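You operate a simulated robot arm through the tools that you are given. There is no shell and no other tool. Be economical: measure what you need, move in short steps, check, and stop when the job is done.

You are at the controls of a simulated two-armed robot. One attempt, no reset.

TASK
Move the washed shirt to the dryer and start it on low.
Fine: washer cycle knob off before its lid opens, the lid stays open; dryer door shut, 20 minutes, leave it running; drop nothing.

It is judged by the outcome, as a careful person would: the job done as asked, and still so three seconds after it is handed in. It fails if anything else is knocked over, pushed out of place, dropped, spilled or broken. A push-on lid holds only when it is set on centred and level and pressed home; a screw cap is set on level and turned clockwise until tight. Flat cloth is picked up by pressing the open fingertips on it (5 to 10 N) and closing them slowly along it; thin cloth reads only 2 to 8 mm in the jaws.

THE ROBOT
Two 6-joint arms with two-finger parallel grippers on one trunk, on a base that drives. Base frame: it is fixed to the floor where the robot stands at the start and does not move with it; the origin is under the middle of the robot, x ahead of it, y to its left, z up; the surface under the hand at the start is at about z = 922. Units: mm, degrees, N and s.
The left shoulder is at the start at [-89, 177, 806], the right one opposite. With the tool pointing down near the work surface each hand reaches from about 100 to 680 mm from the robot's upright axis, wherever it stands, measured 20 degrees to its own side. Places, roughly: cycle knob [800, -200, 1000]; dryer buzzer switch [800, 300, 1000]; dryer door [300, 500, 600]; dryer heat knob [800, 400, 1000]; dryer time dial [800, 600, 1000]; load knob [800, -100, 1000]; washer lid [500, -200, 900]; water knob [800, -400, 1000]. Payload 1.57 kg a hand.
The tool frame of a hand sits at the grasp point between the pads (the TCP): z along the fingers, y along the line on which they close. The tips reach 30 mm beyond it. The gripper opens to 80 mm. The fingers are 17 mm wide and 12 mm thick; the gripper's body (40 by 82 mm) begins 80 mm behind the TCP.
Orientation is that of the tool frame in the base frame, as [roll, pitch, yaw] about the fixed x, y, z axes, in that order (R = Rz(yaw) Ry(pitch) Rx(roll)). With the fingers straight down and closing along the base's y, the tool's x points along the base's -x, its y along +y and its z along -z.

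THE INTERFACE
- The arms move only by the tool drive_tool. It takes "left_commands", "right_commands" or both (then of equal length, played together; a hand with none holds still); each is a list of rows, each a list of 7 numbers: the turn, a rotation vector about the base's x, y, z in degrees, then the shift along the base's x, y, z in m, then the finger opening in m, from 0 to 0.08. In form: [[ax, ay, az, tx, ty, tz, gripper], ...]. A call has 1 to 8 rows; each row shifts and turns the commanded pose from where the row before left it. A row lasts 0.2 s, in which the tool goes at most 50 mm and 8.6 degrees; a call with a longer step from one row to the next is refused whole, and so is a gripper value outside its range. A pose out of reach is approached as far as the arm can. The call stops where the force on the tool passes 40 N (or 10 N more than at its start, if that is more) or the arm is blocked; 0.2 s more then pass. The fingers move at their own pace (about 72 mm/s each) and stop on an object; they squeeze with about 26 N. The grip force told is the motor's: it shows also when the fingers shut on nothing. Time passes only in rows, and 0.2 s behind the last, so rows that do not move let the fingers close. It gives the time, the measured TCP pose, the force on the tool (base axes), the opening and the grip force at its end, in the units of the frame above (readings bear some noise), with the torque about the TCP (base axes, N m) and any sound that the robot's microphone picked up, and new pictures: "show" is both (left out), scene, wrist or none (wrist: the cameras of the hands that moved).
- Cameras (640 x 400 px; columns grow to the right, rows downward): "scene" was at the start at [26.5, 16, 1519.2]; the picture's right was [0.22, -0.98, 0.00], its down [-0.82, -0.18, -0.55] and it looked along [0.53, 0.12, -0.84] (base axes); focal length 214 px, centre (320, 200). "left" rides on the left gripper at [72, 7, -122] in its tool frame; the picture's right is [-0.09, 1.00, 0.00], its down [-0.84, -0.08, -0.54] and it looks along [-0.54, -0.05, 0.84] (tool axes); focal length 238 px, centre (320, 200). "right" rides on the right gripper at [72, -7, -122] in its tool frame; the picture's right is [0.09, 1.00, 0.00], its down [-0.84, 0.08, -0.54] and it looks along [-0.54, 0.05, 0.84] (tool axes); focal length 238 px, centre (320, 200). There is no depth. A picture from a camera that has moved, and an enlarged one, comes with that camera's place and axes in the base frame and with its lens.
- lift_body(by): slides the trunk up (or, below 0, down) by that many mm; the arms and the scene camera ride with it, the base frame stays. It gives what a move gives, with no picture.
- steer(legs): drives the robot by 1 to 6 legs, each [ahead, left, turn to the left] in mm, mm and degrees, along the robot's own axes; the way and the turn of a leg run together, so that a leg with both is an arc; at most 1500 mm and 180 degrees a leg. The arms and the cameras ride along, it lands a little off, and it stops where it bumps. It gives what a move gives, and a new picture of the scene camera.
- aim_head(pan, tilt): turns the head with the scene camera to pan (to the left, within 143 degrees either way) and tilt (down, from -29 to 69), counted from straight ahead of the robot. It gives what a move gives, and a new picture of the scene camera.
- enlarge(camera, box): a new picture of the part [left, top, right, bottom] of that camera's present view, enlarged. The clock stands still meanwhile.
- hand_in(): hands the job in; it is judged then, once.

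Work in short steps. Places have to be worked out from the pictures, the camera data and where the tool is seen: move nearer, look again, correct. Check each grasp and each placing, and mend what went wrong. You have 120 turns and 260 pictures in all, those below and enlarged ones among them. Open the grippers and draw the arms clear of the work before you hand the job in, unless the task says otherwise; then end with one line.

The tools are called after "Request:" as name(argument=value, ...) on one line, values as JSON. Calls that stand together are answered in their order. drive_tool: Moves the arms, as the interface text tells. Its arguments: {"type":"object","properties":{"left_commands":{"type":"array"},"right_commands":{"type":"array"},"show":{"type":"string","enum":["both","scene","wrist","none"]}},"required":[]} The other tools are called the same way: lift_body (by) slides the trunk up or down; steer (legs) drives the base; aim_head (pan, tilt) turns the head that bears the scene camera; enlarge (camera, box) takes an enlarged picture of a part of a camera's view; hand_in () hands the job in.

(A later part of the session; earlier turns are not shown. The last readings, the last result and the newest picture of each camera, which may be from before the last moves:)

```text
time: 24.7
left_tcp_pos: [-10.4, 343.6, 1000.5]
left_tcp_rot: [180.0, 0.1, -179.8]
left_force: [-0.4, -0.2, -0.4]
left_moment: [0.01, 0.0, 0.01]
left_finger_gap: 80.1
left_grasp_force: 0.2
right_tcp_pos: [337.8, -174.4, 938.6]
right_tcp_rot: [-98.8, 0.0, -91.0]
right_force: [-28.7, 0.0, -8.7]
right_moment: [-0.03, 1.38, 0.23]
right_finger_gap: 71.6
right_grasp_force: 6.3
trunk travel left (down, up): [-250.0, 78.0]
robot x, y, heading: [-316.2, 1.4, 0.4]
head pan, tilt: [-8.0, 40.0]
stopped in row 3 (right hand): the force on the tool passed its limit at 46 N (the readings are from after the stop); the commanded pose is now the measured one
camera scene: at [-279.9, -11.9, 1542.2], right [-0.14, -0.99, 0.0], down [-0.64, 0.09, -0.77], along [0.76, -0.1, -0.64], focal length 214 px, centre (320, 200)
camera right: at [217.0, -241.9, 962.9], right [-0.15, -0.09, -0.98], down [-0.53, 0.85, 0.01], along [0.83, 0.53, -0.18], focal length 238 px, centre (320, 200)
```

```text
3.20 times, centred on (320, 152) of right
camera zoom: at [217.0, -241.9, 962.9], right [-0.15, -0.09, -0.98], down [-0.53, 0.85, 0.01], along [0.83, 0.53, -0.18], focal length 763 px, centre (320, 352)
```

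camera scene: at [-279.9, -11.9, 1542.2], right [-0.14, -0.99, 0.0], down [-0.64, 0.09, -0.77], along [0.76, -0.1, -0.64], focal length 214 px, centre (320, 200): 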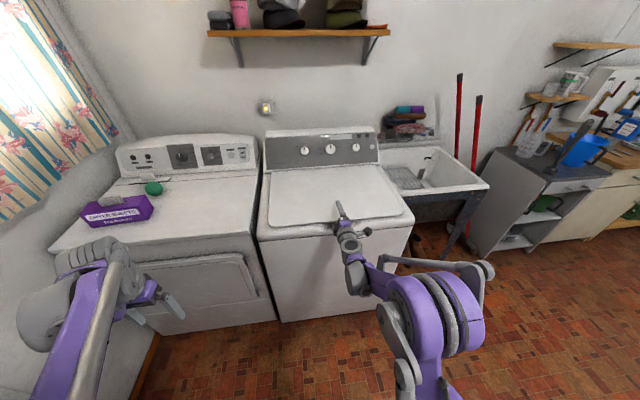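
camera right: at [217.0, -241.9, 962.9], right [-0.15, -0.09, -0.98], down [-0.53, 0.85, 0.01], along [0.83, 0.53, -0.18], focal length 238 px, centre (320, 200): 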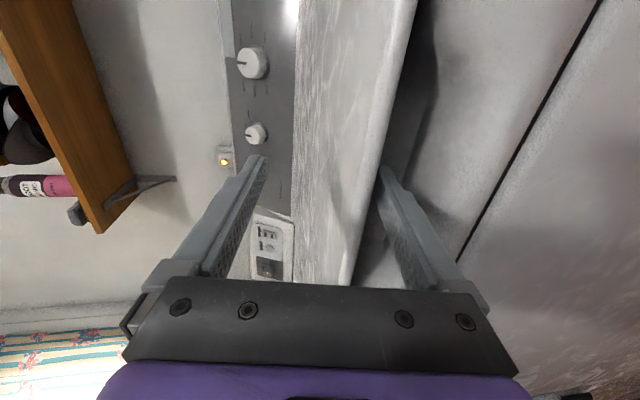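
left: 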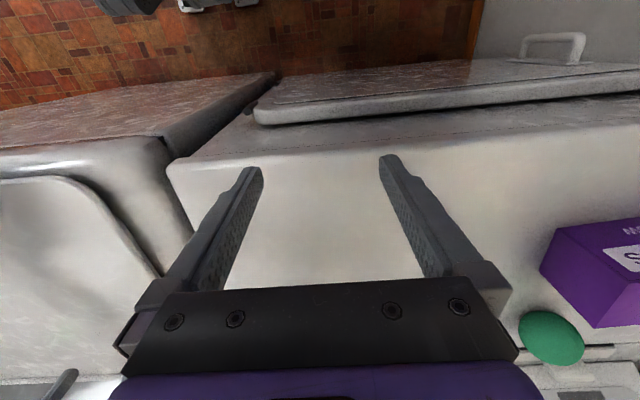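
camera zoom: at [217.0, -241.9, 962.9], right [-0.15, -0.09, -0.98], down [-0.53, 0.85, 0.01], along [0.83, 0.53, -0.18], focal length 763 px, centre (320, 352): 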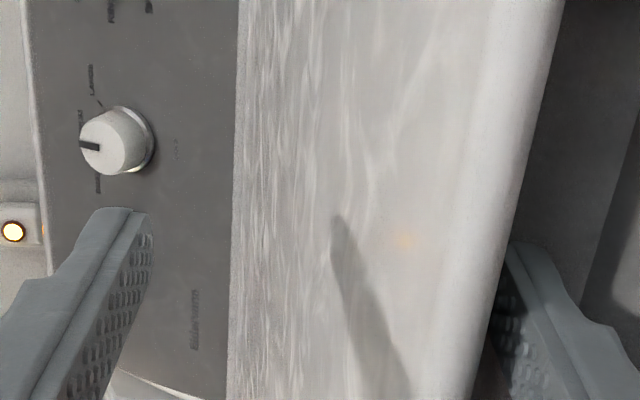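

The tip met the back wall of the recess (−29 N in x). I back off 7 mm with the fingers fully open, so the lower finger bears on its stop, then lift.

Request:
drive_tool(right_commands=[[0, 0, 0, -0.007, 0, 0.004, 0.08], [0, 0, 0, 0, 0, 0.008, 0.08], [0, 0, 0, 0, 0, 0.01, 0.08], [0, 0, 0, 0, 0, 0.01, 0.08], [0, 0, 0, 0.001, 0, 0.015, 0.08]])

```text
time: 25.9
left_tcp_pos: [-7.4, 343.9, 999.5]
left_tcp_rot: [-180.0, 0.0, -179.8]
left_force: [-0.3, -0.4, 0.0]
left_moment: [0.03, -0.04, -0.02]
left_finger_gap: 79.9
left_grasp_force: 0.1
right_tcp_pos: [332.9, -172.7, 982.9]
right_tcp_rot: [-99.1, 0.0, -91.0]
right_force: [0.1, 1.0, -0.3]
right_moment: [0.06, -0.03, 0.02]
right_finger_gap: 80.0
right_grasp_force: 0.2
trunk travel left (down, up): [-250.0, 78.0]
robot x, y, heading: [-318.2, 1.8, 0.2]
head pan, tilt: [-8.0, 40.0]
camera scene: at [-276.0, -11.7, 1542.2], right [-0.14, -0.99, 0.0], down [-0.64, 0.09, -0.77], along [0.76, -0.1, -0.64], focal length 214 px, centre (320, 200)
camera right: at [214.1, -241.2, 1008.8], right [-0.16, -0.09, -0.98], down [-0.53, 0.85, 0.01], along [0.83, 0.52, -0.18], focal length 238 px, centre (320, 200)
```

scene: 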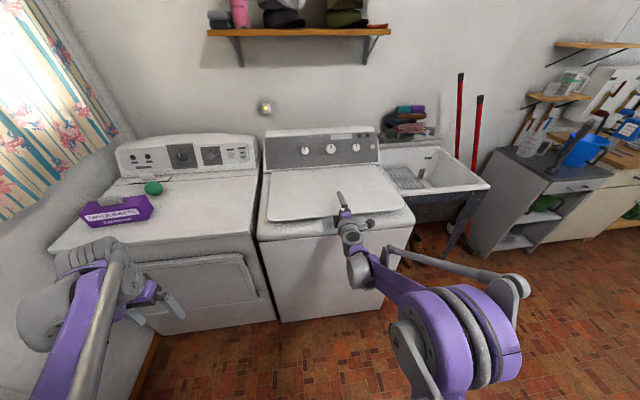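
right: 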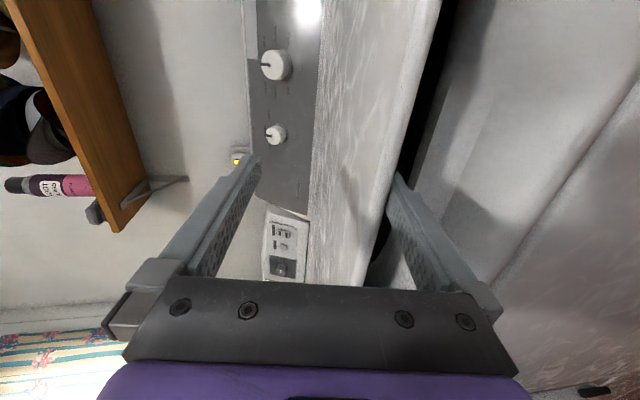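

The lid is up about 30 mm with no resistance. I push the hand 25 mm deeper under it so it stays on the finger, then use the trunk to lift the next 75 mm.

Request:
drive_tool(right_commands=[[0, 0, 0, 0.013, 0, 0.004, 0.08], [0, 0, 0, 0.013, 0, 0.004, 0.08]], show="none")

Request:
lift_body(by=75)

Request:
drive_tool(right_commands=[[0, 3, 0, 0.005, 0, 0.0, 0.08]])

```text
time: 26.4
left_tcp_pos: [-8.6, 343.9, 1000.7]
left_tcp_rot: [-180.0, 0.1, -179.9]
left_force: [0.9, 0.5, -0.6]
left_moment: [0.0, 0.07, 0.03]
left_finger_gap: 80.1
left_grasp_force: 0.0
right_tcp_pos: [346.1, -172.7, 988.7]
right_tcp_rot: [-99.0, -0.2, -90.9]
right_force: [-23.8, 1.4, 1.3]
right_moment: [0.03, 1.01, 0.23]
right_finger_gap: 80.3
right_grasp_force: 0.0
trunk travel left (down, up): [-250.0, 78.0]
robot x, y, heading: [-319.9, -2.9, 0.4]
head pan, tilt: [-8.0, 40.0]
stopped in row 2 (right hand): the force on the tool passed its limit at 53 N (the readings are from after the stop); the commanded pose is now the measured one
```

```text
time: 27.5
left_tcp_pos: [-6.2, 345.1, 1074.5]
left_tcp_rot: [180.0, -0.1, -179.8]
left_force: [-0.1, 0.3, -0.4]
left_moment: [0.02, 0.04, 0.02]
left_finger_gap: 80.1
left_grasp_force: 0.2
right_tcp_pos: [384.7, -172.2, 1122.6]
right_tcp_rot: [-94.0, -0.1, -90.9]
right_force: [0.2, 0.0, -0.5]
right_moment: [0.01, -0.04, -0.02]
right_finger_gap: 80.1
right_grasp_force: 0.0
trunk travel left (down, up): [-325.0, 3.0]
robot x, y, heading: [-314.5, -2.8, 0.0]
head pan, tilt: [-8.0, 40.0]
```

```text
time: 27.9
left_tcp_pos: [-6.3, 344.0, 1075.7]
left_tcp_rot: [179.9, 0.0, -179.8]
left_force: [-0.1, -1.0, 0.2]
left_moment: [0.01, 0.02, 0.02]
left_finger_gap: 79.8
left_grasp_force: 0.0
right_tcp_pos: [389.3, -178.8, 1121.7]
right_tcp_rot: [-94.3, 0.1, -90.4]
right_force: [0.4, -0.2, 0.2]
right_moment: [-0.01, -0.01, -0.02]
right_finger_gap: 79.8
right_grasp_force: 0.0
right hand out of reach, approached as far as the arm can: row 1
trunk travel left (down, up): [-325.0, 3.0]
robot x, y, heading: [-319.7, -3.2, 0.1]
head pan, tilt: [-8.0, 40.0]
camera scene: at [-277.6, -12.2, 1622.1], right [-0.14, -0.99, 0.0], down [-0.64, 0.09, -0.77], along [0.76, -0.1, -0.64], focal length 214 px, centre (320, 200)
camera right: at [267.2, -249.1, 1137.2], right [-0.07, -0.09, -0.99], down [-0.54, 0.84, -0.04], along [0.84, 0.53, -0.11], focal length 238 px, centre (320, 200)
```

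scene: 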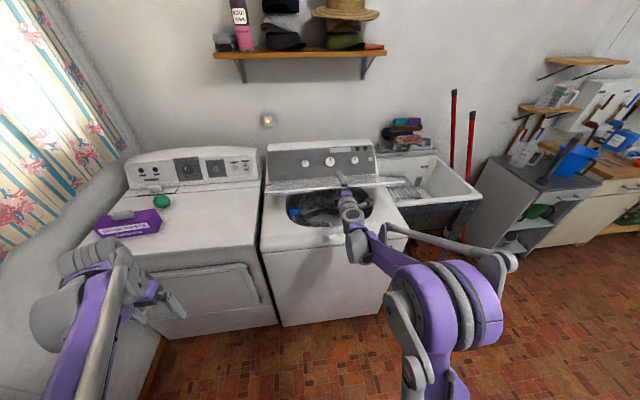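
right: 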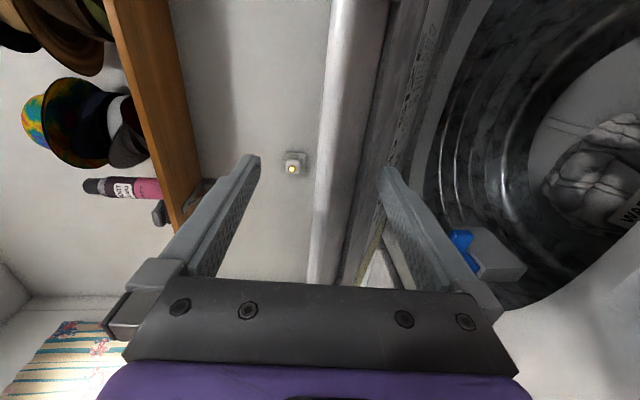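

The lid is up around 26° and resting on the lower finger. I test continuing along the arc with the arm, small steps.

Request:
drive_tool(right_commands=[[0, 4, 0, 0.012, 0, 0.02, 0.08], [0, 4, 0, 0.012, 0, 0.02, 0.08], [0, 4, 0, 0.012, 0, 0.02, 0.08]])

```text
time: 28.7
left_tcp_pos: [-6.4, 344.5, 1075.2]
left_tcp_rot: [179.9, 0.1, -179.8]
left_force: [0.9, 0.0, -0.3]
left_moment: [0.04, 0.02, 0.0]
left_finger_gap: 80.0
left_grasp_force: 0.1
right_tcp_pos: [414.3, -170.1, 1164.5]
right_tcp_rot: [-103.1, 0.4, -88.6]
right_force: [-0.3, 0.2, -1.0]
right_moment: [-0.01, -0.03, 0.0]
right_finger_gap: 79.9
right_grasp_force: 0.1
right hand out of reach, approached as far as the arm can: row 1, 2
trunk travel left (down, up): [-325.0, 3.0]
robot x, y, heading: [-317.8, 4.6, 0.1]
head pan, tilt: [-8.0, 40.0]
camera scene: at [-278.7, -11.4, 1622.1], right [-0.14, -0.99, 0.0], down [-0.64, 0.09, -0.77], along [0.76, -0.1, -0.64], focal length 214 px, centre (320, 200)
camera right: at [298.3, -243.3, 1198.2], right [-0.23, -0.09, -0.97], down [-0.56, 0.82, 0.05], along [0.79, 0.56, -0.24], focal length 238 px, centre (320, 200)
```

scene: 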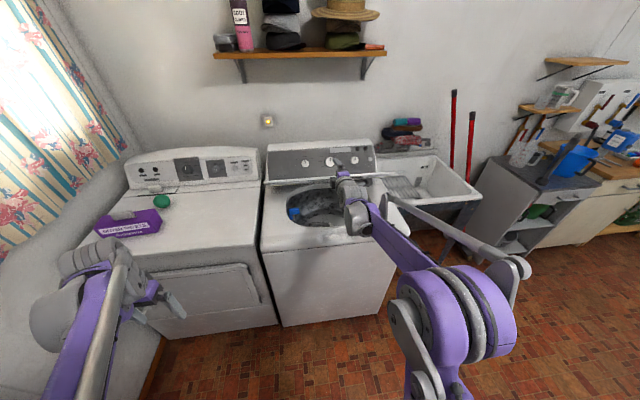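
right: 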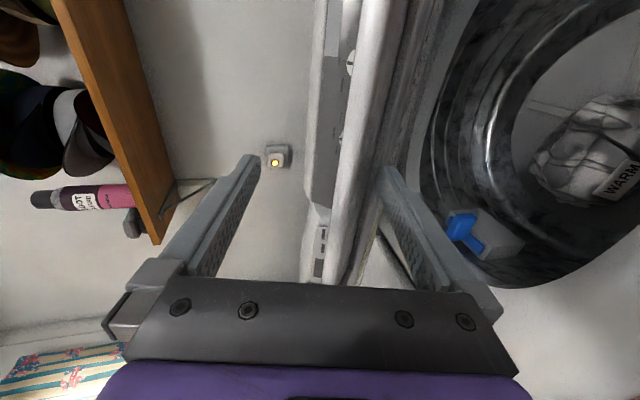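

Working. I continue the arc towards about 60° open.

Request:
drive_tool(right_commands=[[0, 4, 0, 0.014, 0, 0.02, 0.08], [0, 4, 0, 0.015, 0, 0.018, 0.08], [0, 4, 0, 0.017, 0, 0.016, 0.08], [0, 4, 0, 0.018, 0, 0.015, 0.08], [0, 4, 0, 0.02, 0, 0.012, 0.08], [0, 4, 0, 0.02, 0, 0.01, 0.08]])

```text
time: 30.1
left_tcp_pos: [-8.4, 344.4, 1074.6]
left_tcp_rot: [-180.0, -0.1, -179.8]
left_force: [0.3, -0.2, 0.0]
left_moment: [-0.01, 0.01, 0.03]
left_finger_gap: 79.9
left_grasp_force: 0.0
right_tcp_pos: [488.4, -168.8, 1245.8]
right_tcp_rot: [-127.1, 1.0, -88.9]
right_force: [-0.4, 0.7, 0.7]
right_moment: [0.04, 0.06, 0.0]
right_finger_gap: 79.9
right_grasp_force: 0.0
right hand out of reach, approached as far as the arm can: row 6
trunk travel left (down, up): [-325.0, 3.0]
robot x, y, heading: [-322.0, -2.9, 0.2]
head pan, tilt: [-8.0, 40.0]
camera scene: at [-279.7, -11.6, 1622.2], right [-0.14, -0.99, 0.0], down [-0.64, 0.09, -0.77], along [0.76, -0.1, -0.64], focal length 214 px, centre (320, 200)
camera right: at [396.9, -241.9, 1323.2], right [-0.6, -0.09, -0.79], down [-0.49, 0.82, 0.28], along [0.63, 0.56, -0.54], focal length 238 px, centre (320, 200)
```

scene: 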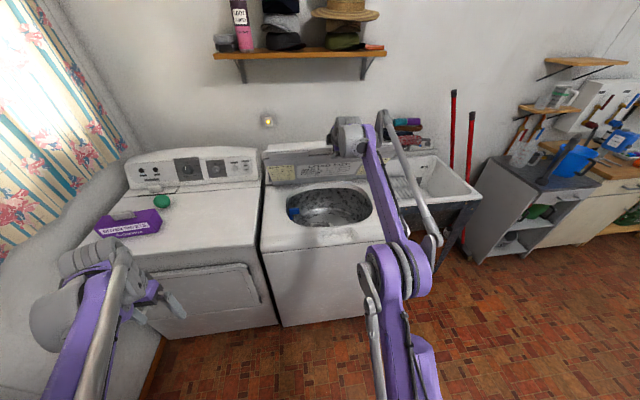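
right: 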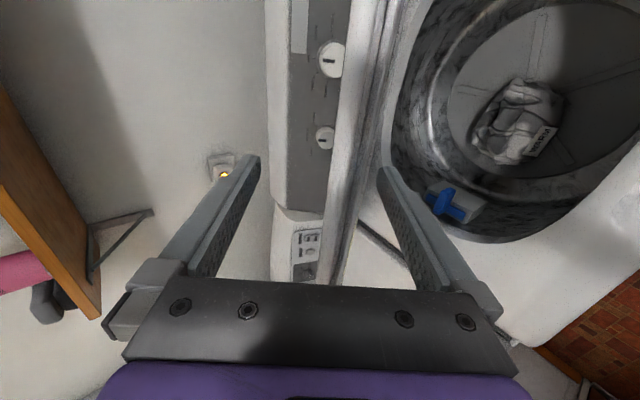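

The lid is at about 52°, arm at its reach. Driving the base forward 170 mm pushes the lid towards vertical.

Request:
steer(legs=[[90, 0, 0], [80, 0, 0]])

```text
time: 31.0
left_tcp_pos: [17.1, 344.9, 1075.6]
left_tcp_rot: [-179.9, 0.3, -179.8]
left_force: [0.1, -0.8, 0.2]
left_moment: [0.01, 0.02, 0.02]
left_finger_gap: 80.0
left_grasp_force: 0.1
right_tcp_pos: [509.0, -167.9, 1252.9]
right_tcp_rot: [-127.0, 0.8, -88.9]
right_force: [-22.4, -1.2, 25.9]
right_moment: [-0.19, 1.05, -0.23]
right_finger_gap: 73.1
right_grasp_force: 0.1
trunk travel left (down, up): [-325.0, 3.0]
robot x, y, heading: [-290.7, -1.2, 0.1]
head pan, tilt: [-8.0, 40.0]
stopped in leg 1: the force on the tool passed its limit at 50 N (the readings are from after the stop); the commanded pose is now the measured one
camera scene: at [-257.7, -10.8, 1622.4], right [-0.14, -0.99, 0.0], down [-0.63, 0.09, -0.77], along [0.76, -0.11, -0.64], focal length 214 px, centre (320, 200)
```

scene: 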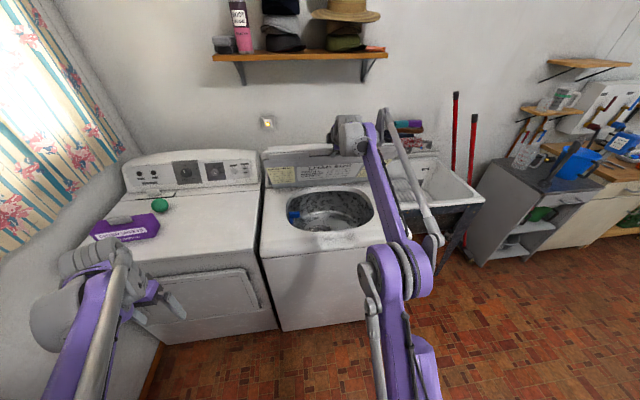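

The push is along the lid: the fingertip is caught on the inner panel. I back off slightly along the lid, then follow the arc up with rotation, using the slack the drive gave.

Request:
drive_tool(right_commands=[[0, 0, 0, -0.005, 0, 0.01, 0.08], [0, 3.5, 0, 0.021, 0, 0.011, 0.08], [0, 3.5, 0, 0.021, 0, 0.01, 0.08], [0, 3.5, 0, 0.022, 0, 0.008, 0.08]])

```text
time: 32.0
left_tcp_pos: [22.0, 342.5, 1074.0]
left_tcp_rot: [-179.9, 0.0, -179.9]
left_force: [-1.0, -0.3, -0.1]
left_moment: [-0.02, -0.01, -0.02]
left_finger_gap: 80.1
left_grasp_force: 0.0
right_tcp_pos: [500.8, -170.5, 1242.4]
right_tcp_rot: [-134.3, 1.0, -89.0]
right_force: [-0.3, 0.1, -1.8]
right_moment: [0.0, 0.04, -0.01]
right_finger_gap: 79.9
right_grasp_force: 0.1
right hand out of reach, approached as far as the arm can: row 2, 3, 4
trunk travel left (down, up): [-325.0, 3.0]
robot x, y, heading: [-289.9, -3.4, 0.2]
head pan, tilt: [-8.0, 40.0]
camera scene: at [-250.2, -12.0, 1622.0], right [-0.14, -0.99, 0.0], down [-0.64, 0.09, -0.77], along [0.76, -0.1, -0.64], focal length 214 px, centre (320, 200)
camera right: at [420.1, -243.9, 1330.0], right [-0.69, -0.09, -0.71], down [-0.46, 0.82, 0.34], along [0.56, 0.56, -0.61], focal length 238 px, centre (320, 200)
```

scene: 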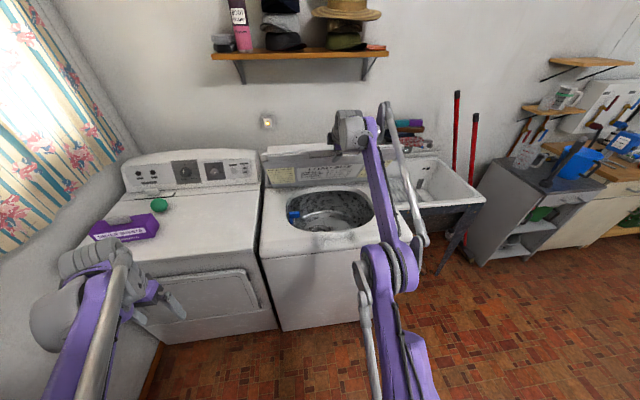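
right: 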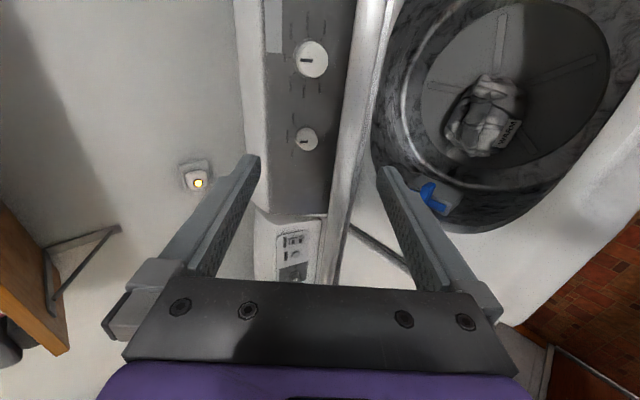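

The arm is at full extension and the tip catches. I retreat to ~35° lid angle with the hand pitched steeper than the lid, so the lid edge rests and slides on the finger pad, before driving closer.

Request:
drive_tool(right_commands=[[0, 2, 0, -0.018, 0, -0.022, 0.08], [0, 2, 0, -0.018, 0, -0.022, 0.08], [0, 2, 0, -0.018, 0, -0.022, 0.08], [0, 2, 0, -0.018, 0, -0.022, 0.08]])

```text
time: 33.0
left_tcp_pos: [19.2, 343.8, 1074.6]
left_tcp_rot: [-180.0, 0.0, -179.8]
left_force: [-0.6, 0.9, 0.3]
left_moment: [0.0, -0.02, -0.03]
left_finger_gap: 80.2
left_grasp_force: 0.0
right_tcp_pos: [430.2, -166.9, 1153.1]
right_tcp_rot: [-142.3, 1.2, -89.2]
right_force: [-0.4, 0.0, 0.3]
right_moment: [0.02, 0.02, 0.02]
right_finger_gap: 79.9
right_grasp_force: 0.0
trunk travel left (down, up): [-325.0, 3.0]
robot x, y, heading: [-289.8, 0.5, 0.1]
head pan, tilt: [-8.0, 40.0]
camera scene: at [-251.6, -11.8, 1622.0], right [-0.14, -0.99, 0.0], down [-0.64, 0.09, -0.77], along [0.76, -0.1, -0.64], focal length 214 px, centre (320, 200)
camera right: at [361.8, -240.5, 1252.8], right [-0.79, -0.09, -0.61], down [-0.4, 0.82, 0.4], along [0.47, 0.56, -0.68], focal length 238 px, centre (320, 200)
```

scene: 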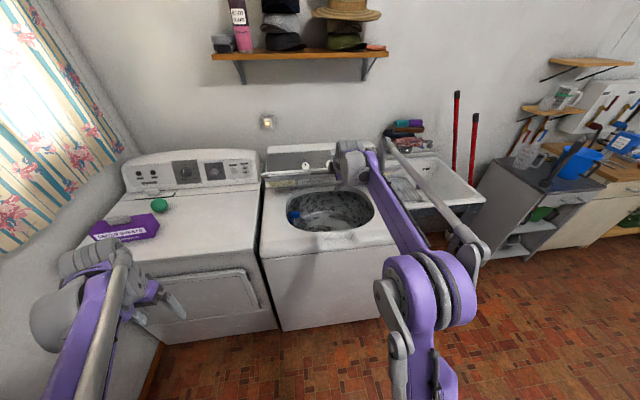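
right: 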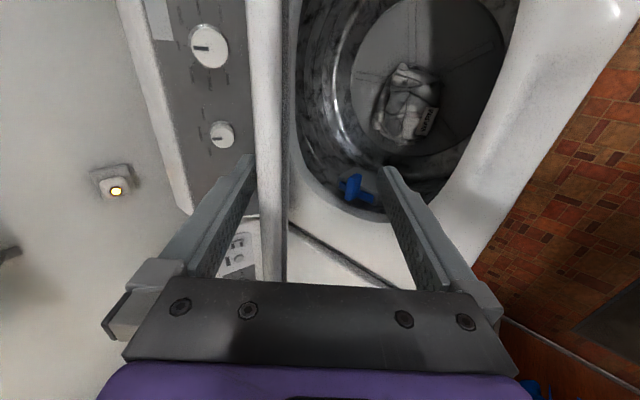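

The lid now appears away from the lower finger, perhaps holding by itself. I enlarge to judge its angle.

Request:
enlarge(camera="scene", box=[240, 130, 420, 245])

```text
3.48 times, centred on (330, 188) of scene
camera zoom: at [-251.6, -11.8, 1622.0], right [-0.14, -0.99, 0.0], down [-0.64, 0.09, -0.77], along [0.76, -0.1, -0.64], focal length 746 px, centre (285, 244)
```

zoom: 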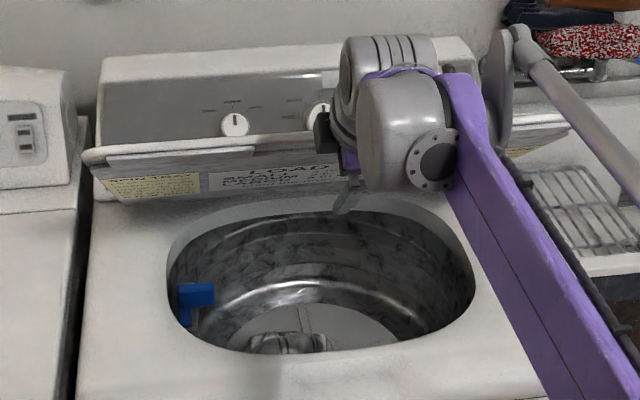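

The lid sits at about 47° clear of the lower finger, so it holds itself. I withdraw the hand along its axis past the lid edge.

Request:
drive_tool(right_commands=[[0, 0, 0, -0.025, 0, 0.028, 0.08], [0, 0, 0, -0.025, 0, 0.028, 0.08], [0, 0, 0, -0.03, 0, 0.02, 0.08], [0, 0, 0, -0.04, 0, 0.0, 0.08]])

Request:
enlarge(camera="scene", box=[240, 130, 420, 245])

```text
time: 34.0
left_tcp_pos: [17.8, 344.2, 1074.8]
left_tcp_rot: [-180.0, 0.1, -179.8]
left_force: [-0.4, 0.1, 0.6]
left_moment: [-0.04, -0.04, 0.01]
left_finger_gap: 80.1
left_grasp_force: 0.0
right_tcp_pos: [304.6, -163.0, 1231.7]
right_tcp_rot: [-142.2, 1.1, -89.2]
right_force: [0.5, 0.8, -0.3]
right_moment: [0.01, -0.02, -0.02]
right_finger_gap: 80.1
right_grasp_force: 0.0
trunk travel left (down, up): [-325.0, 3.0]
robot x, y, heading: [-290.8, 3.0, -0.1]
head pan, tilt: [-8.0, 40.0]
camera scene: at [-253.5, -11.8, 1622.0], right [-0.14, -0.99, 0.0], down [-0.64, 0.09, -0.77], along [0.76, -0.1, -0.64], focal length 214 px, centre (320, 200)
camera right: at [236.1, -237.7, 1330.2], right [-0.79, -0.09, -0.61], down [-0.41, 0.82, 0.4], along [0.47, 0.56, -0.68], focal length 238 px, centre (320, 200)
```

scene: 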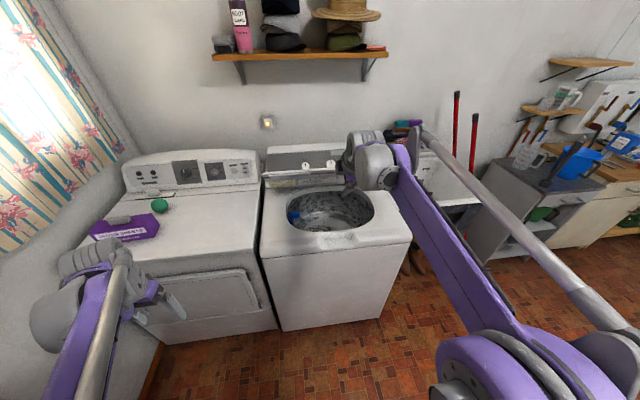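
right: 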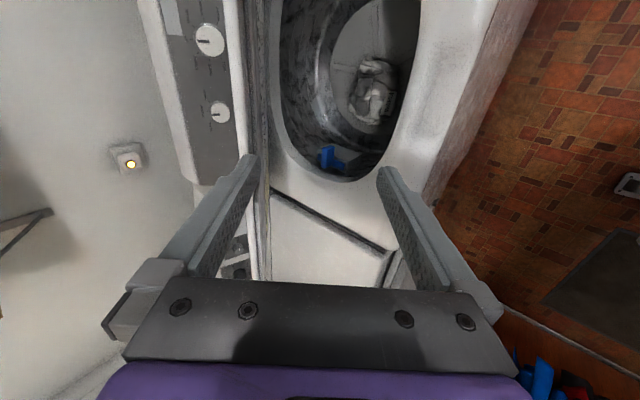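

```text
3.48 times, centred on (330, 188) of scene
camera zoom: at [-253.5, -11.8, 1622.0], right [-0.14, -0.99, 0.0], down [-0.64, 0.09, -0.77], along [0.76, -0.1, -0.64], focal length 746 px, centre (285, 244)
```

zoom: 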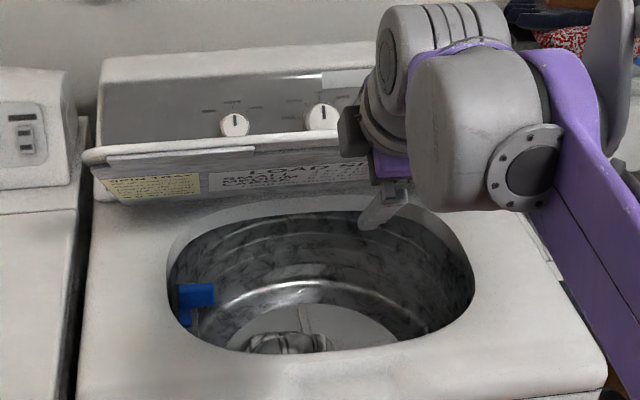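

The lid indeed stays where I leave it. To open it further I bring the hand below it, level, fingers closed, then drive nearer.

Request:
drive_tool(right_commands=[[0, -7, 0, -0.005, 0, -0.024, 0.04], [0, -7, 0, -0.005, 0, -0.024, 0.02], [0, -7, 0, 0, 0, -0.024, 0.0], [0, -7, 0, 0, 0, -0.024, 0.0], [0, -7, 0, 0.01, 0, -0.024, 0.0], [0, -7, 0, 0.01, 0, -0.024, 0.0]], show="none")

Request:
steer(legs=[[150, 0, 0]])

```text
time: 35.4
left_tcp_pos: [21.9, 343.5, 1074.5]
left_tcp_rot: [179.9, 0.0, -179.7]
left_force: [0.5, 0.2, 0.2]
left_moment: [0.01, -0.01, 0.0]
left_finger_gap: 80.1
left_grasp_force: 0.1
right_tcp_pos: [317.6, -167.3, 1087.1]
right_tcp_rot: [-100.2, 0.3, -88.6]
right_force: [0.4, 0.0, 0.6]
right_moment: [-0.03, 0.01, 0.02]
right_finger_gap: 0.0
right_grasp_force: 20.8
trunk travel left (down, up): [-325.0, 3.0]
robot x, y, heading: [-289.7, 0.2, -0.0]
head pan, tilt: [-8.0, 40.0]
```

```text
time: 36.8
left_tcp_pos: [167.8, 345.9, 1074.8]
left_tcp_rot: [-180.0, 0.0, -179.8]
left_force: [-0.3, -0.6, -0.8]
left_moment: [0.03, 0.01, 0.0]
left_finger_gap: 80.2
left_grasp_force: 0.1
right_tcp_pos: [465.4, -164.1, 1088.6]
right_tcp_rot: [-100.3, 0.4, -88.5]
right_force: [0.5, 0.0, 0.2]
right_moment: [-0.01, 0.03, 0.0]
right_finger_gap: 0.0
right_grasp_force: 21.1
trunk travel left (down, up): [-325.0, 3.0]
robot x, y, heading: [-138.0, -2.0, 0.4]
head pan, tilt: [-8.0, 40.0]
camera scene: at [-102.6, -11.1, 1621.8], right [-0.13, -0.99, 0.0], down [-0.64, 0.09, -0.77], along [0.76, -0.1, -0.64], focal length 214 px, centre (320, 200)
```

scene: 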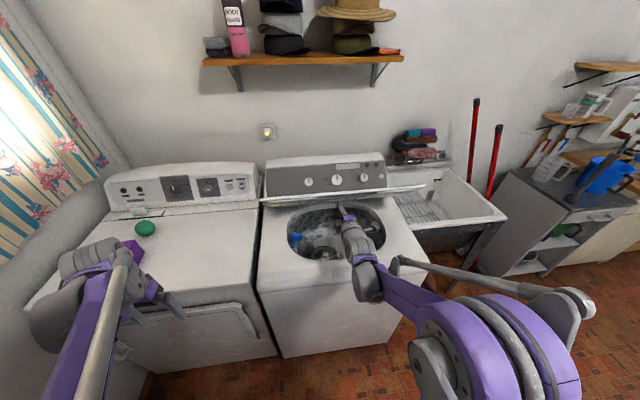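

The hand is under the lid. I push forward and slightly up in steps, watching force.

Request:
drive_tool(right_commands=[[0, 0, 0, 0.025, 0, 0.004, 0], [0, 0, 0, 0.025, 0, 0.004, 0], [0, 0, 0, 0.02, 0, 0.004, 0], [0, 0, 0, 0.02, 0, 0.004, 0], [0, 0, 0, 0.02, 0, 0.004, 0], [0, 0, 0, 0.02, 0, 0.004, 0]])

```text
time: 38.2
left_tcp_pos: [168.8, 346.2, 1075.6]
left_tcp_rot: [-179.9, 0.0, -179.7]
left_force: [0.4, 0.0, 0.2]
left_moment: [0.0, -0.01, 0.03]
left_finger_gap: 80.1
left_grasp_force: 0.1
right_tcp_pos: [595.8, -164.9, 1113.0]
right_tcp_rot: [-100.3, 0.2, -88.5]
right_force: [-0.6, -0.6, 0.2]
right_moment: [0.01, 0.01, 0.0]
right_finger_gap: 0.1
right_grasp_force: 21.0
trunk travel left (down, up): [-325.0, 3.0]
robot x, y, heading: [-135.5, -0.3, 0.1]
head pan, tilt: [-8.0, 40.0]
camera scene: at [-101.1, -11.0, 1622.1], right [-0.13, -0.99, 0.0], down [-0.64, 0.09, -0.77], along [0.76, -0.1, -0.64], focal length 214 px, centre (320, 200)
camera right: at [479.5, -238.5, 1139.4], right [-0.18, -0.09, -0.98], down [-0.57, 0.82, 0.03], along [0.8, 0.56, -0.2], focal length 238 px, centre (320, 200)
```

scene: 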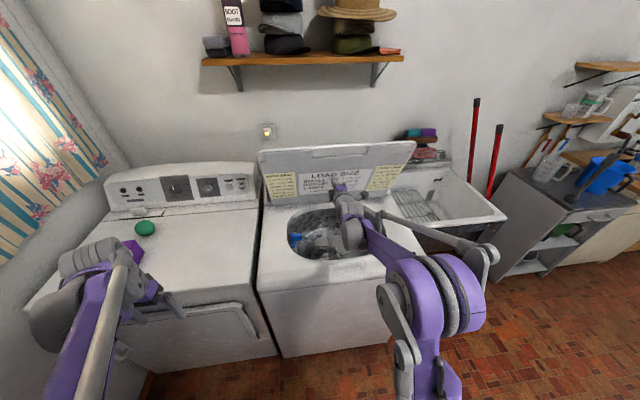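
right: 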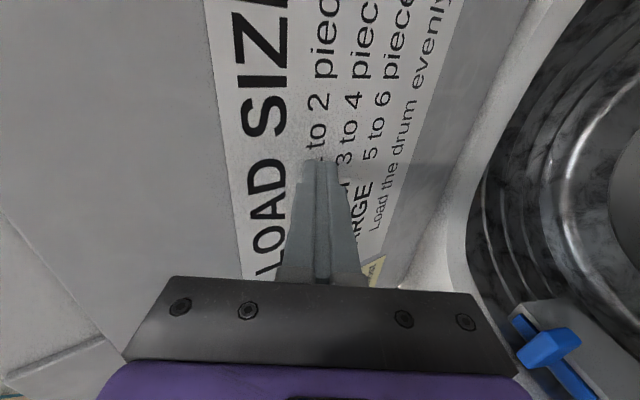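

Lid now near 65–70°. I continue pushing until it passes vertical or stops.

Request:
drive_tool(right_commands=[[0, 0, 0, 0.02, 0, 0.006, 0], [0, 0, 0, 0.02, 0, 0.006, 0], [0, 0, 0, 0.02, 0, 0.006, 0], [0, 0, 0, 0.02, 0, 0.006, 0], [0, 0, 0, 0.015, 0, 0.004, 0], [0, 0, 0, 0.015, 0, 0.004, 0]])

```text
time: 39.1
left_tcp_pos: [168.6, 346.3, 1075.3]
left_tcp_rot: [-180.0, 0.0, -179.6]
left_force: [1.2, 0.9, 0.6]
left_moment: [0.03, 0.0, -0.02]
left_finger_gap: 80.0
left_grasp_force: 0.1
right_tcp_pos: [660.7, -164.3, 1131.3]
right_tcp_rot: [-100.7, 0.3, -88.4]
right_force: [-25.0, 1.6, 4.3]
right_moment: [-0.03, -0.22, -0.16]
right_finger_gap: 0.1
right_grasp_force: 21.3
trunk travel left (down, up): [-325.0, 3.0]
robot x, y, heading: [-141.3, -0.2, 0.4]
head pan, tilt: [-8.0, 40.0]
stopped in row 4 (right hand): the force on the tool passed its limit at 76 N (the readings are from after the stop); the commanded pose is now the measured one
camera scene: at [-103.3, -11.1, 1622.1], right [-0.13, -0.99, 0.0], down [-0.64, 0.09, -0.77], along [0.76, -0.1, -0.64], focal length 214 px, centre (320, 200)
camera right: at [544.7, -238.6, 1159.3], right [-0.18, -0.09, -0.98], down [-0.57, 0.82, 0.03], along [0.8, 0.56, -0.2], focal length 238 px, centre (320, 200)
```

scene: 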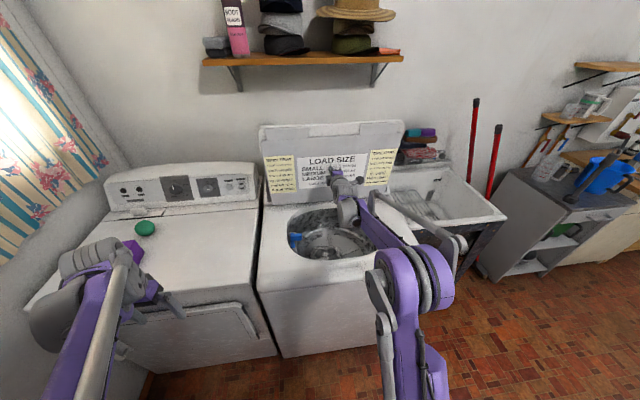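
right: 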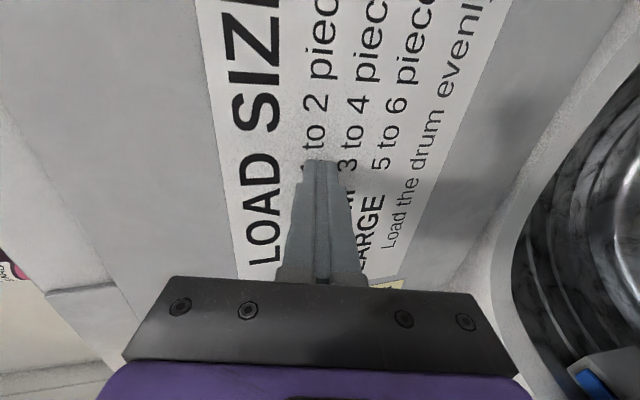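

Firm stop: the lid is fully open (near upright). I withdraw the hand and back up the robot for the dryer door.

Request:
drive_tool(right_commands=[[0, 0, 0, -0.04, 0, 0, 0], [0, 0, 0, -0.048, 0, 0, 0.02], [0, 0, 0, -0.048, 0, 0, 0.04], [0, 0, 0, -0.048, 0, 0, 0.06], [0, 0, 0, -0.048, 0, 0, 0.06]], show="none")

Request:
steer(legs=[[-350, 0, 0]])

Request:
aim_head(pan=25, tilt=45)

Request:
enlarge(camera="scene", box=[200, 150, 440, 300])

```text
time: 40.3
left_tcp_pos: [168.9, 344.6, 1075.4]
left_tcp_rot: [180.0, 0.0, -179.8]
left_force: [-0.4, 0.3, 0.5]
left_moment: [0.0, 0.0, 0.01]
left_finger_gap: 80.4
left_grasp_force: 0.1
right_tcp_pos: [426.7, -163.8, 1125.6]
right_tcp_rot: [-100.7, 0.3, -88.4]
right_force: [-0.2, 0.3, -1.2]
right_moment: [0.0, 0.01, 0.0]
right_finger_gap: 60.1
right_grasp_force: 0.1
trunk travel left (down, up): [-325.0, 3.0]
robot x, y, heading: [-142.5, -3.3, 0.4]
head pan, tilt: [-8.0, 40.0]
```

```text
time: 42.6
left_tcp_pos: [-180.5, 344.4, 1075.2]
left_tcp_rot: [-179.9, 0.0, -179.5]
left_force: [-0.2, 0.2, -0.3]
left_moment: [0.03, -0.03, -0.01]
left_finger_gap: 79.8
left_grasp_force: 0.0
right_tcp_pos: [80.2, -165.9, 1125.6]
right_tcp_rot: [-100.7, 0.3, -88.3]
right_force: [0.1, -0.3, -0.1]
right_moment: [0.03, 0.0, 0.0]
right_finger_gap: 59.6
right_grasp_force: 0.0
trunk travel left (down, up): [-325.0, 3.0]
robot x, y, heading: [-490.3, -3.5, 0.1]
head pan, tilt: [-8.0, 40.0]
camera scene: at [-450.9, -13.0, 1622.3], right [-0.13, -0.99, 0.0], down [-0.64, 0.09, -0.77], along [0.76, -0.1, -0.64], focal length 214 px, centre (320, 200)
```

scene: 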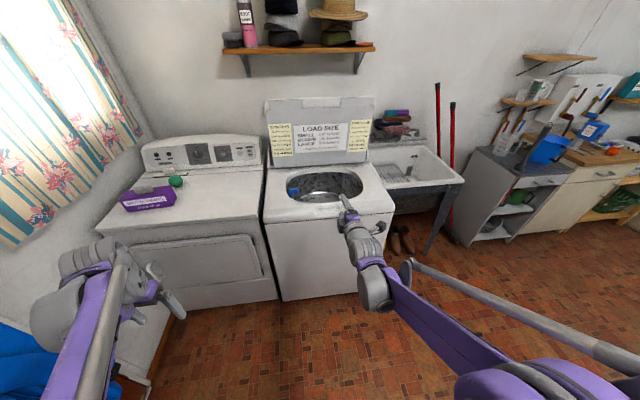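

```text
time: 43.5
left_tcp_pos: [-179.8, 344.2, 1075.2]
left_tcp_rot: [-180.0, 0.0, -179.6]
left_force: [0.2, -0.1, 0.8]
left_moment: [0.02, 0.01, -0.03]
left_finger_gap: 80.1
left_grasp_force: 0.0
right_tcp_pos: [80.3, -166.2, 1125.5]
right_tcp_rot: [-100.8, 0.3, -88.4]
right_force: [0.6, 0.5, -0.2]
right_moment: [0.01, -0.04, 0.02]
right_finger_gap: 60.1
right_grasp_force: 0.1
trunk travel left (down, up): [-325.0, 3.0]
robot x, y, heading: [-489.2, -1.7, 0.5]
head pan, tilt: [25.0, 45.0]
camera scene: at [-461.9, 33.1, 1614.8], right [0.43, -0.9, 0.0], down [-0.64, -0.3, -0.71], along [0.64, 0.3, -0.71], focal length 214 px, centre (320, 200)
```

scene: 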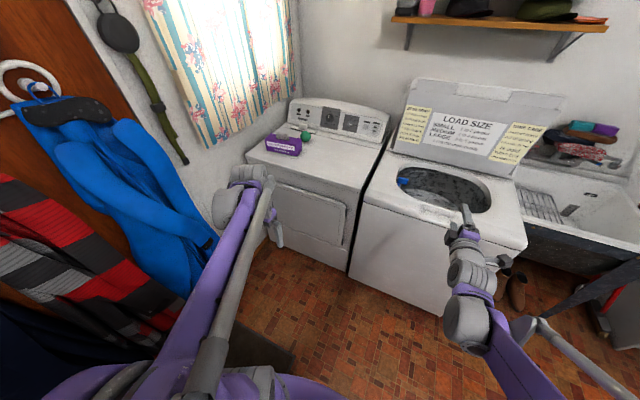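

```text
2.67 times, centred on (320, 225) of scene
camera zoom: at [-461.9, 33.1, 1614.8], right [0.43, -0.9, 0.0], down [-0.64, -0.3, -0.71], along [0.64, 0.3, -0.71], focal length 572 px, centre (320, 133)
```

zoom: 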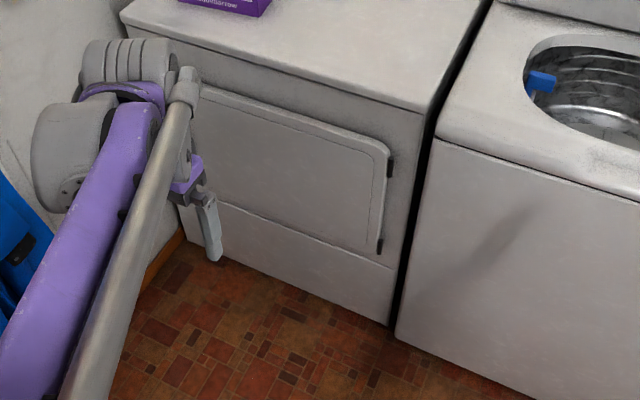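

The dark marks on the door's right edge are hinges; the handle is on the left side. I'll fetch the shirt first with the right hand, then open the dryer door with the left. I turn the right hand to point down and drive back to the washer.

Request:
drive_tool(right_commands=[[0, 8, 0, 0.01, 0, 0.01, 0.08], [0, 8, 0, 0.01, 0, 0.01, 0.08], [0, 8, 0, 0.01, 0, 0.01, 0.08], [0, 8, 0, 0.01, 0, 0, 0.08], [0, 8, 0, 0.01, 0, 0, 0.08], [0, 8, 0, 0.01, 0, 0, 0.08], [0, 8, 0, 0.01, 0, 0, 0.08], [0, 8, 0, 0.01, 0, 0, 0.08]], show="none")

Request:
drive_tool(right_commands=[[0, 8, 0, 0, 0, 0, 0.08], [0, 7, 0, 0, 0, 0, 0.08]], show="none")

Request:
steer(legs=[[330, 0, 0]])

Request:
aim_head(pan=-8, tilt=50)

```text
time: 45.4
left_tcp_pos: [-179.4, 343.9, 1075.1]
left_tcp_rot: [180.0, -0.2, -179.6]
left_force: [1.0, -0.2, 0.3]
left_moment: [0.0, 0.01, -0.02]
left_finger_gap: 80.1
left_grasp_force: 0.0
right_tcp_pos: [162.1, -165.2, 1153.3]
right_tcp_rot: [-164.9, 1.7, -89.6]
right_force: [0.0, 0.1, 0.2]
right_moment: [0.0, 0.02, 0.0]
right_finger_gap: 79.9
right_grasp_force: 0.1
trunk travel left (down, up): [-325.0, 3.0]
robot x, y, heading: [-488.6, -2.7, 0.4]
head pan, tilt: [25.0, 45.0]
```

```text
time: 46.0
left_tcp_pos: [-180.0, 343.4, 1075.0]
left_tcp_rot: [180.0, -0.1, -179.6]
left_force: [-0.8, -0.4, -0.5]
left_moment: [-0.03, 0.0, -0.03]
left_finger_gap: 79.8
left_grasp_force: 0.0
right_tcp_pos: [160.7, -165.8, 1152.7]
right_tcp_rot: [-179.8, 1.7, -90.1]
right_force: [0.1, -0.1, 0.6]
right_moment: [0.02, 0.01, 0.0]
right_finger_gap: 80.3
right_grasp_force: 0.1
trunk travel left (down, up): [-325.0, 3.0]
robot x, y, heading: [-492.3, -1.5, 0.4]
head pan, tilt: [25.0, 45.0]
```

```text
time: 48.1
left_tcp_pos: [138.4, 346.0, 1074.3]
left_tcp_rot: [-180.0, 0.0, -179.7]
left_force: [-0.3, -0.6, -0.8]
left_moment: [-0.03, -0.03, 0.01]
left_finger_gap: 79.9
left_grasp_force: 0.1
right_tcp_pos: [477.4, -162.8, 1153.1]
right_tcp_rot: [-179.8, 1.7, -90.0]
right_force: [-0.7, -0.4, 0.6]
right_moment: [0.02, 0.01, 0.02]
right_finger_gap: 79.9
right_grasp_force: 0.0
trunk travel left (down, up): [-325.0, 3.0]
robot x, y, heading: [-172.2, 3.0, 0.4]
head pan, tilt: [25.0, 45.0]
camera scene: at [-143.7, 35.2, 1614.6], right [0.43, -0.9, 0.0], down [-0.64, -0.3, -0.71], along [0.64, 0.3, -0.71], focal length 214 px, centre (320, 200)
```

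scene: 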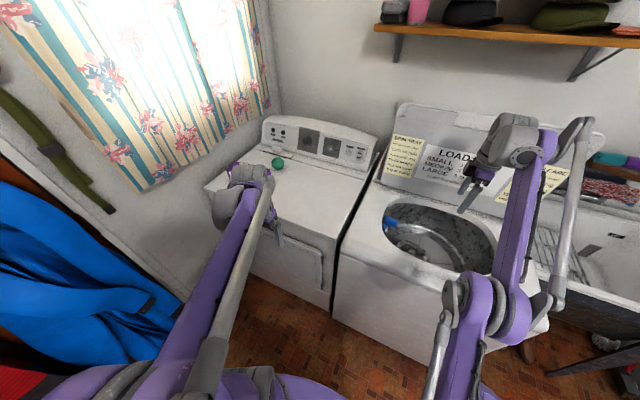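

```text
time: 49.1
left_tcp_pos: [137.0, 345.8, 1074.6]
left_tcp_rot: [-179.9, -0.1, -179.7]
left_force: [0.6, -0.3, 0.3]
left_moment: [-0.02, 0.0, 0.0]
left_finger_gap: 80.0
left_grasp_force: 0.0
right_tcp_pos: [476.6, -162.0, 1153.3]
right_tcp_rot: [-179.7, 1.7, -90.0]
right_force: [-0.2, 1.4, -0.4]
right_moment: [-0.01, 0.0, -0.04]
right_finger_gap: 79.8
right_grasp_force: 0.0
trunk travel left (down, up): [-325.0, 3.0]
robot x, y, heading: [-173.0, -0.5, 0.5]
head pan, tilt: [-8.0, 50.0]
camera scene: at [-140.6, -9.8, 1607.9], right [-0.13, -0.99, 0.0], down [-0.76, 0.1, -0.64], along [0.64, -0.08, -0.77], focal length 214 px, centre (320, 200)
```

scene: 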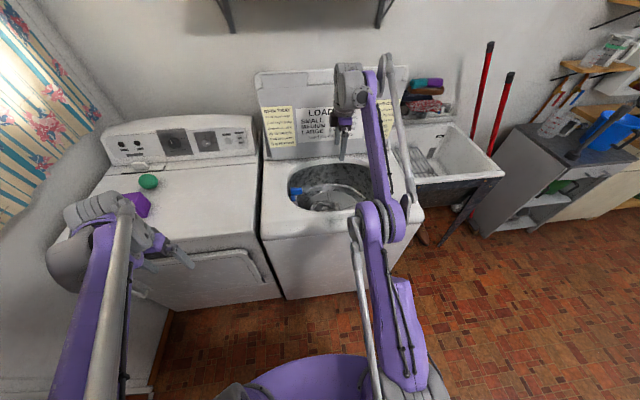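

The hand is above the drum pointing down. I lower the trunk, drive 50 mm closer, and look with the wrist camera.

Request:
lift_body(by=-75)

Request:
steer(legs=[[60, 0, 0]])

Request:
drive_tool(right_commands=[[0, 0, 0, -0.04, 0.005, -0.02, 0.08], [0, 0, 0, -0.01, 0, -0.045, 0.08]], show="wrist")

```text
time: 50.2
left_tcp_pos: [138.6, 346.4, 1000.0]
left_tcp_rot: [-180.0, -0.1, -179.6]
left_force: [-0.2, 0.1, -0.3]
left_moment: [0.03, 0.03, -0.01]
left_finger_gap: 80.2
left_grasp_force: 0.1
right_tcp_pos: [442.9, -162.7, 1013.4]
right_tcp_rot: [175.3, 1.6, -90.1]
right_force: [1.4, 0.3, 0.6]
right_moment: [0.0, 0.01, 0.0]
right_finger_gap: 80.0
right_grasp_force: 0.1
trunk travel left (down, up): [-250.0, 78.0]
robot x, y, heading: [-169.9, 1.5, 0.4]
head pan, tilt: [-8.0, 50.0]
```

```text
time: 51.1
left_tcp_pos: [196.5, 345.6, 999.8]
left_tcp_rot: [180.0, -0.1, -179.6]
left_force: [0.4, -0.4, 0.3]
left_moment: [0.0, 0.07, 0.01]
left_finger_gap: 79.8
left_grasp_force: 0.1
right_tcp_pos: [502.0, -161.5, 1014.3]
right_tcp_rot: [175.2, 1.6, -90.1]
right_force: [-0.1, -0.5, -0.9]
right_moment: [0.02, 0.07, -0.02]
right_finger_gap: 80.0
right_grasp_force: 0.1
trunk travel left (down, up): [-250.0, 78.0]
robot x, y, heading: [-107.9, 2.2, 0.3]
head pan, tilt: [-8.0, 50.0]
camera scene: at [-77.5, -9.4, 1527.9], right [-0.13, -0.99, 0.0], down [-0.76, 0.1, -0.64], along [0.64, -0.08, -0.77], focal length 214 px, centre (320, 200)
```

scene: 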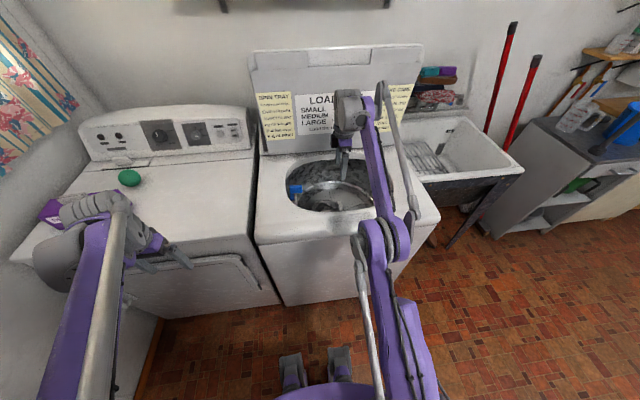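

```text
time: 51.8
left_tcp_pos: [199.3, 346.5, 999.8]
left_tcp_rot: [179.9, -0.1, -179.7]
left_force: [0.4, -0.4, -0.8]
left_moment: [0.0, -0.01, 0.02]
left_finger_gap: 79.9
left_grasp_force: 0.0
right_tcp_pos: [452.9, -155.8, 946.2]
right_tcp_rot: [175.2, 1.8, -90.1]
right_force: [-0.4, -0.1, -0.5]
right_moment: [0.02, 0.04, 0.01]
right_finger_gap: 80.0
right_grasp_force: 0.0
trunk travel left (down, up): [-250.0, 78.0]
robot x, y, heading: [-114.4, -0.6, 0.5]
head pan, tilt: [-8.0, 50.0]
camera right: at [469.3, -229.3, 1064.6], right [-0.99, -0.09, 0.08], down [-0.03, 0.82, 0.57], along [-0.12, 0.56, -0.82], focal length 238 px, centre (320, 200)
```

right: 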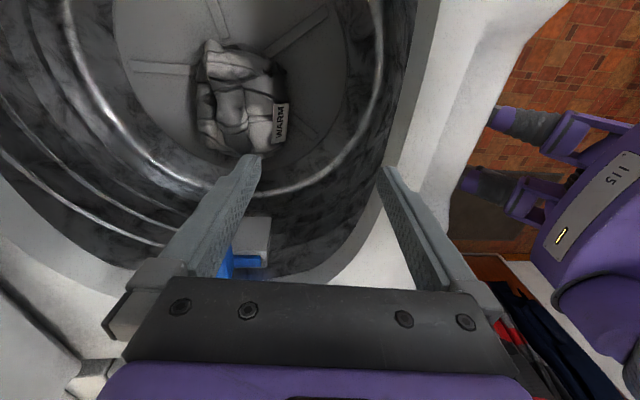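

The shirt bundle lies at the drum bottom; two wrist views put it near (548, −135, 690). I move above it and look again.

Request:
drive_tool(right_commands=[[0, -5, 0, 0.045, 0.008, -0.015, 0.08], [0, 0, 0, 0.045, 0.008, -0.015, 0.08], [0, 0, 0, 0, 0, -0.03, 0.08]])

```text
time: 52.5
left_tcp_pos: [195.0, 346.6, 999.1]
left_tcp_rot: [-179.9, 0.0, -179.7]
left_force: [-0.6, 0.5, -0.9]
left_moment: [0.02, 0.0, -0.02]
left_finger_gap: 80.1
left_grasp_force: 0.0
right_tcp_pos: [539.2, -140.3, 890.2]
right_tcp_rot: [-179.8, 1.7, -89.8]
right_force: [-0.4, 0.2, -0.4]
right_moment: [-0.01, -0.02, -0.04]
right_finger_gap: 80.1
right_grasp_force: 0.1
trunk travel left (down, up): [-250.0, 78.0]
robot x, y, heading: [-111.8, -3.5, 0.3]
head pan, tilt: [-8.0, 50.0]
camera scene: at [-79.7, -9.5, 1528.0], right [-0.13, -0.99, 0.0], down [-0.76, 0.1, -0.64], along [0.64, -0.08, -0.77], focal length 214 px, centre (320, 200)
camera right: at [545.6, -214.7, 1008.8], right [-1.0, -0.09, -0.01], down [-0.08, 0.82, 0.57], along [-0.05, 0.56, -0.82], focal length 238 px, centre (320, 200)
```

scene: 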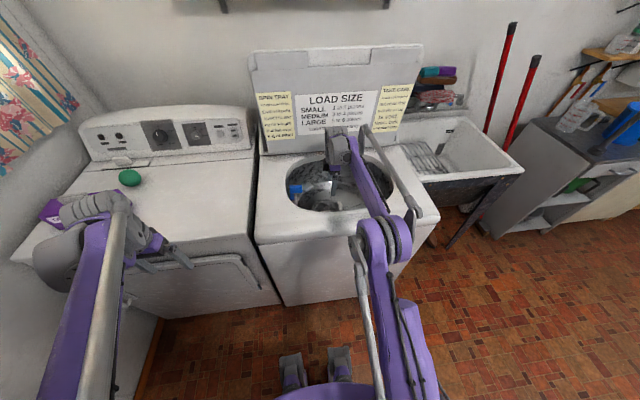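
right: 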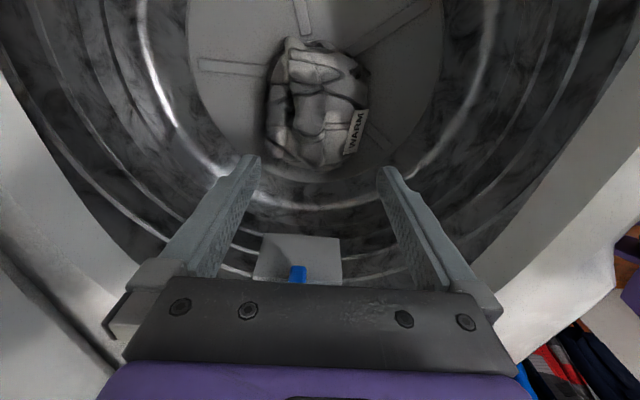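

The bundle centre is about (546, −145, 695), ~130 mm across. I descend in steps over it.

Request:
drive_tool(right_commands=[[0, 0, 0, 0.005, -0.004, -0.04, 0.08], [0, 0, 0, 0, 0, -0.04, 0.08], [0, 0, 0, 0, 0, -0.03, 0.08]])

```text
time: 53.4
left_tcp_pos: [197.3, 346.8, 999.6]
left_tcp_rot: [-180.0, 0.1, -179.6]
left_force: [-0.3, 0.5, -0.1]
left_moment: [0.01, 0.01, 0.0]
left_finger_gap: 79.9
left_grasp_force: 0.2
right_tcp_pos: [542.4, -141.5, 777.1]
right_tcp_rot: [-179.7, 1.7, -90.0]
right_force: [0.1, -0.1, 0.2]
right_moment: [0.0, -0.01, 0.01]
right_finger_gap: 80.0
right_grasp_force: 0.1
trunk travel left (down, up): [-250.0, 78.0]
robot x, y, heading: [-108.1, -3.0, 0.4]
head pan, tilt: [-8.0, 50.0]
camera scene: at [-78.1, -9.6, 1528.0], right [-0.13, -0.99, 0.0], down [-0.76, 0.1, -0.64], along [0.64, -0.08, -0.77], focal length 214 px, centre (320, 200)
camera right: at [549.8, -216.2, 896.6], right [-1.0, -0.09, -0.01], down [-0.08, 0.82, 0.57], along [-0.05, 0.56, -0.82], focal length 238 px, centre (320, 200)
```

scene: 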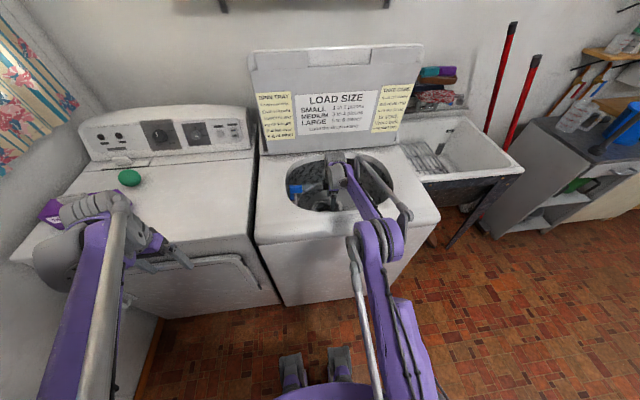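
right: 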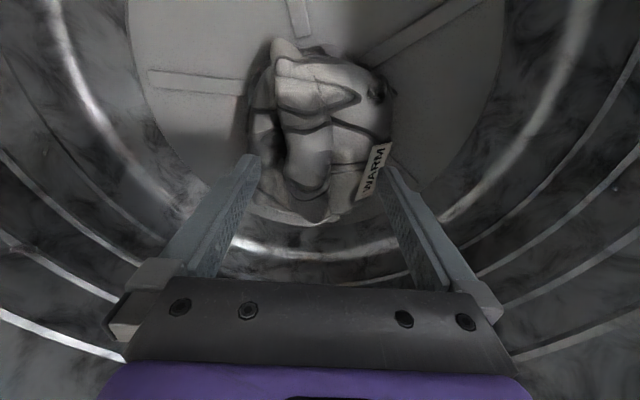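

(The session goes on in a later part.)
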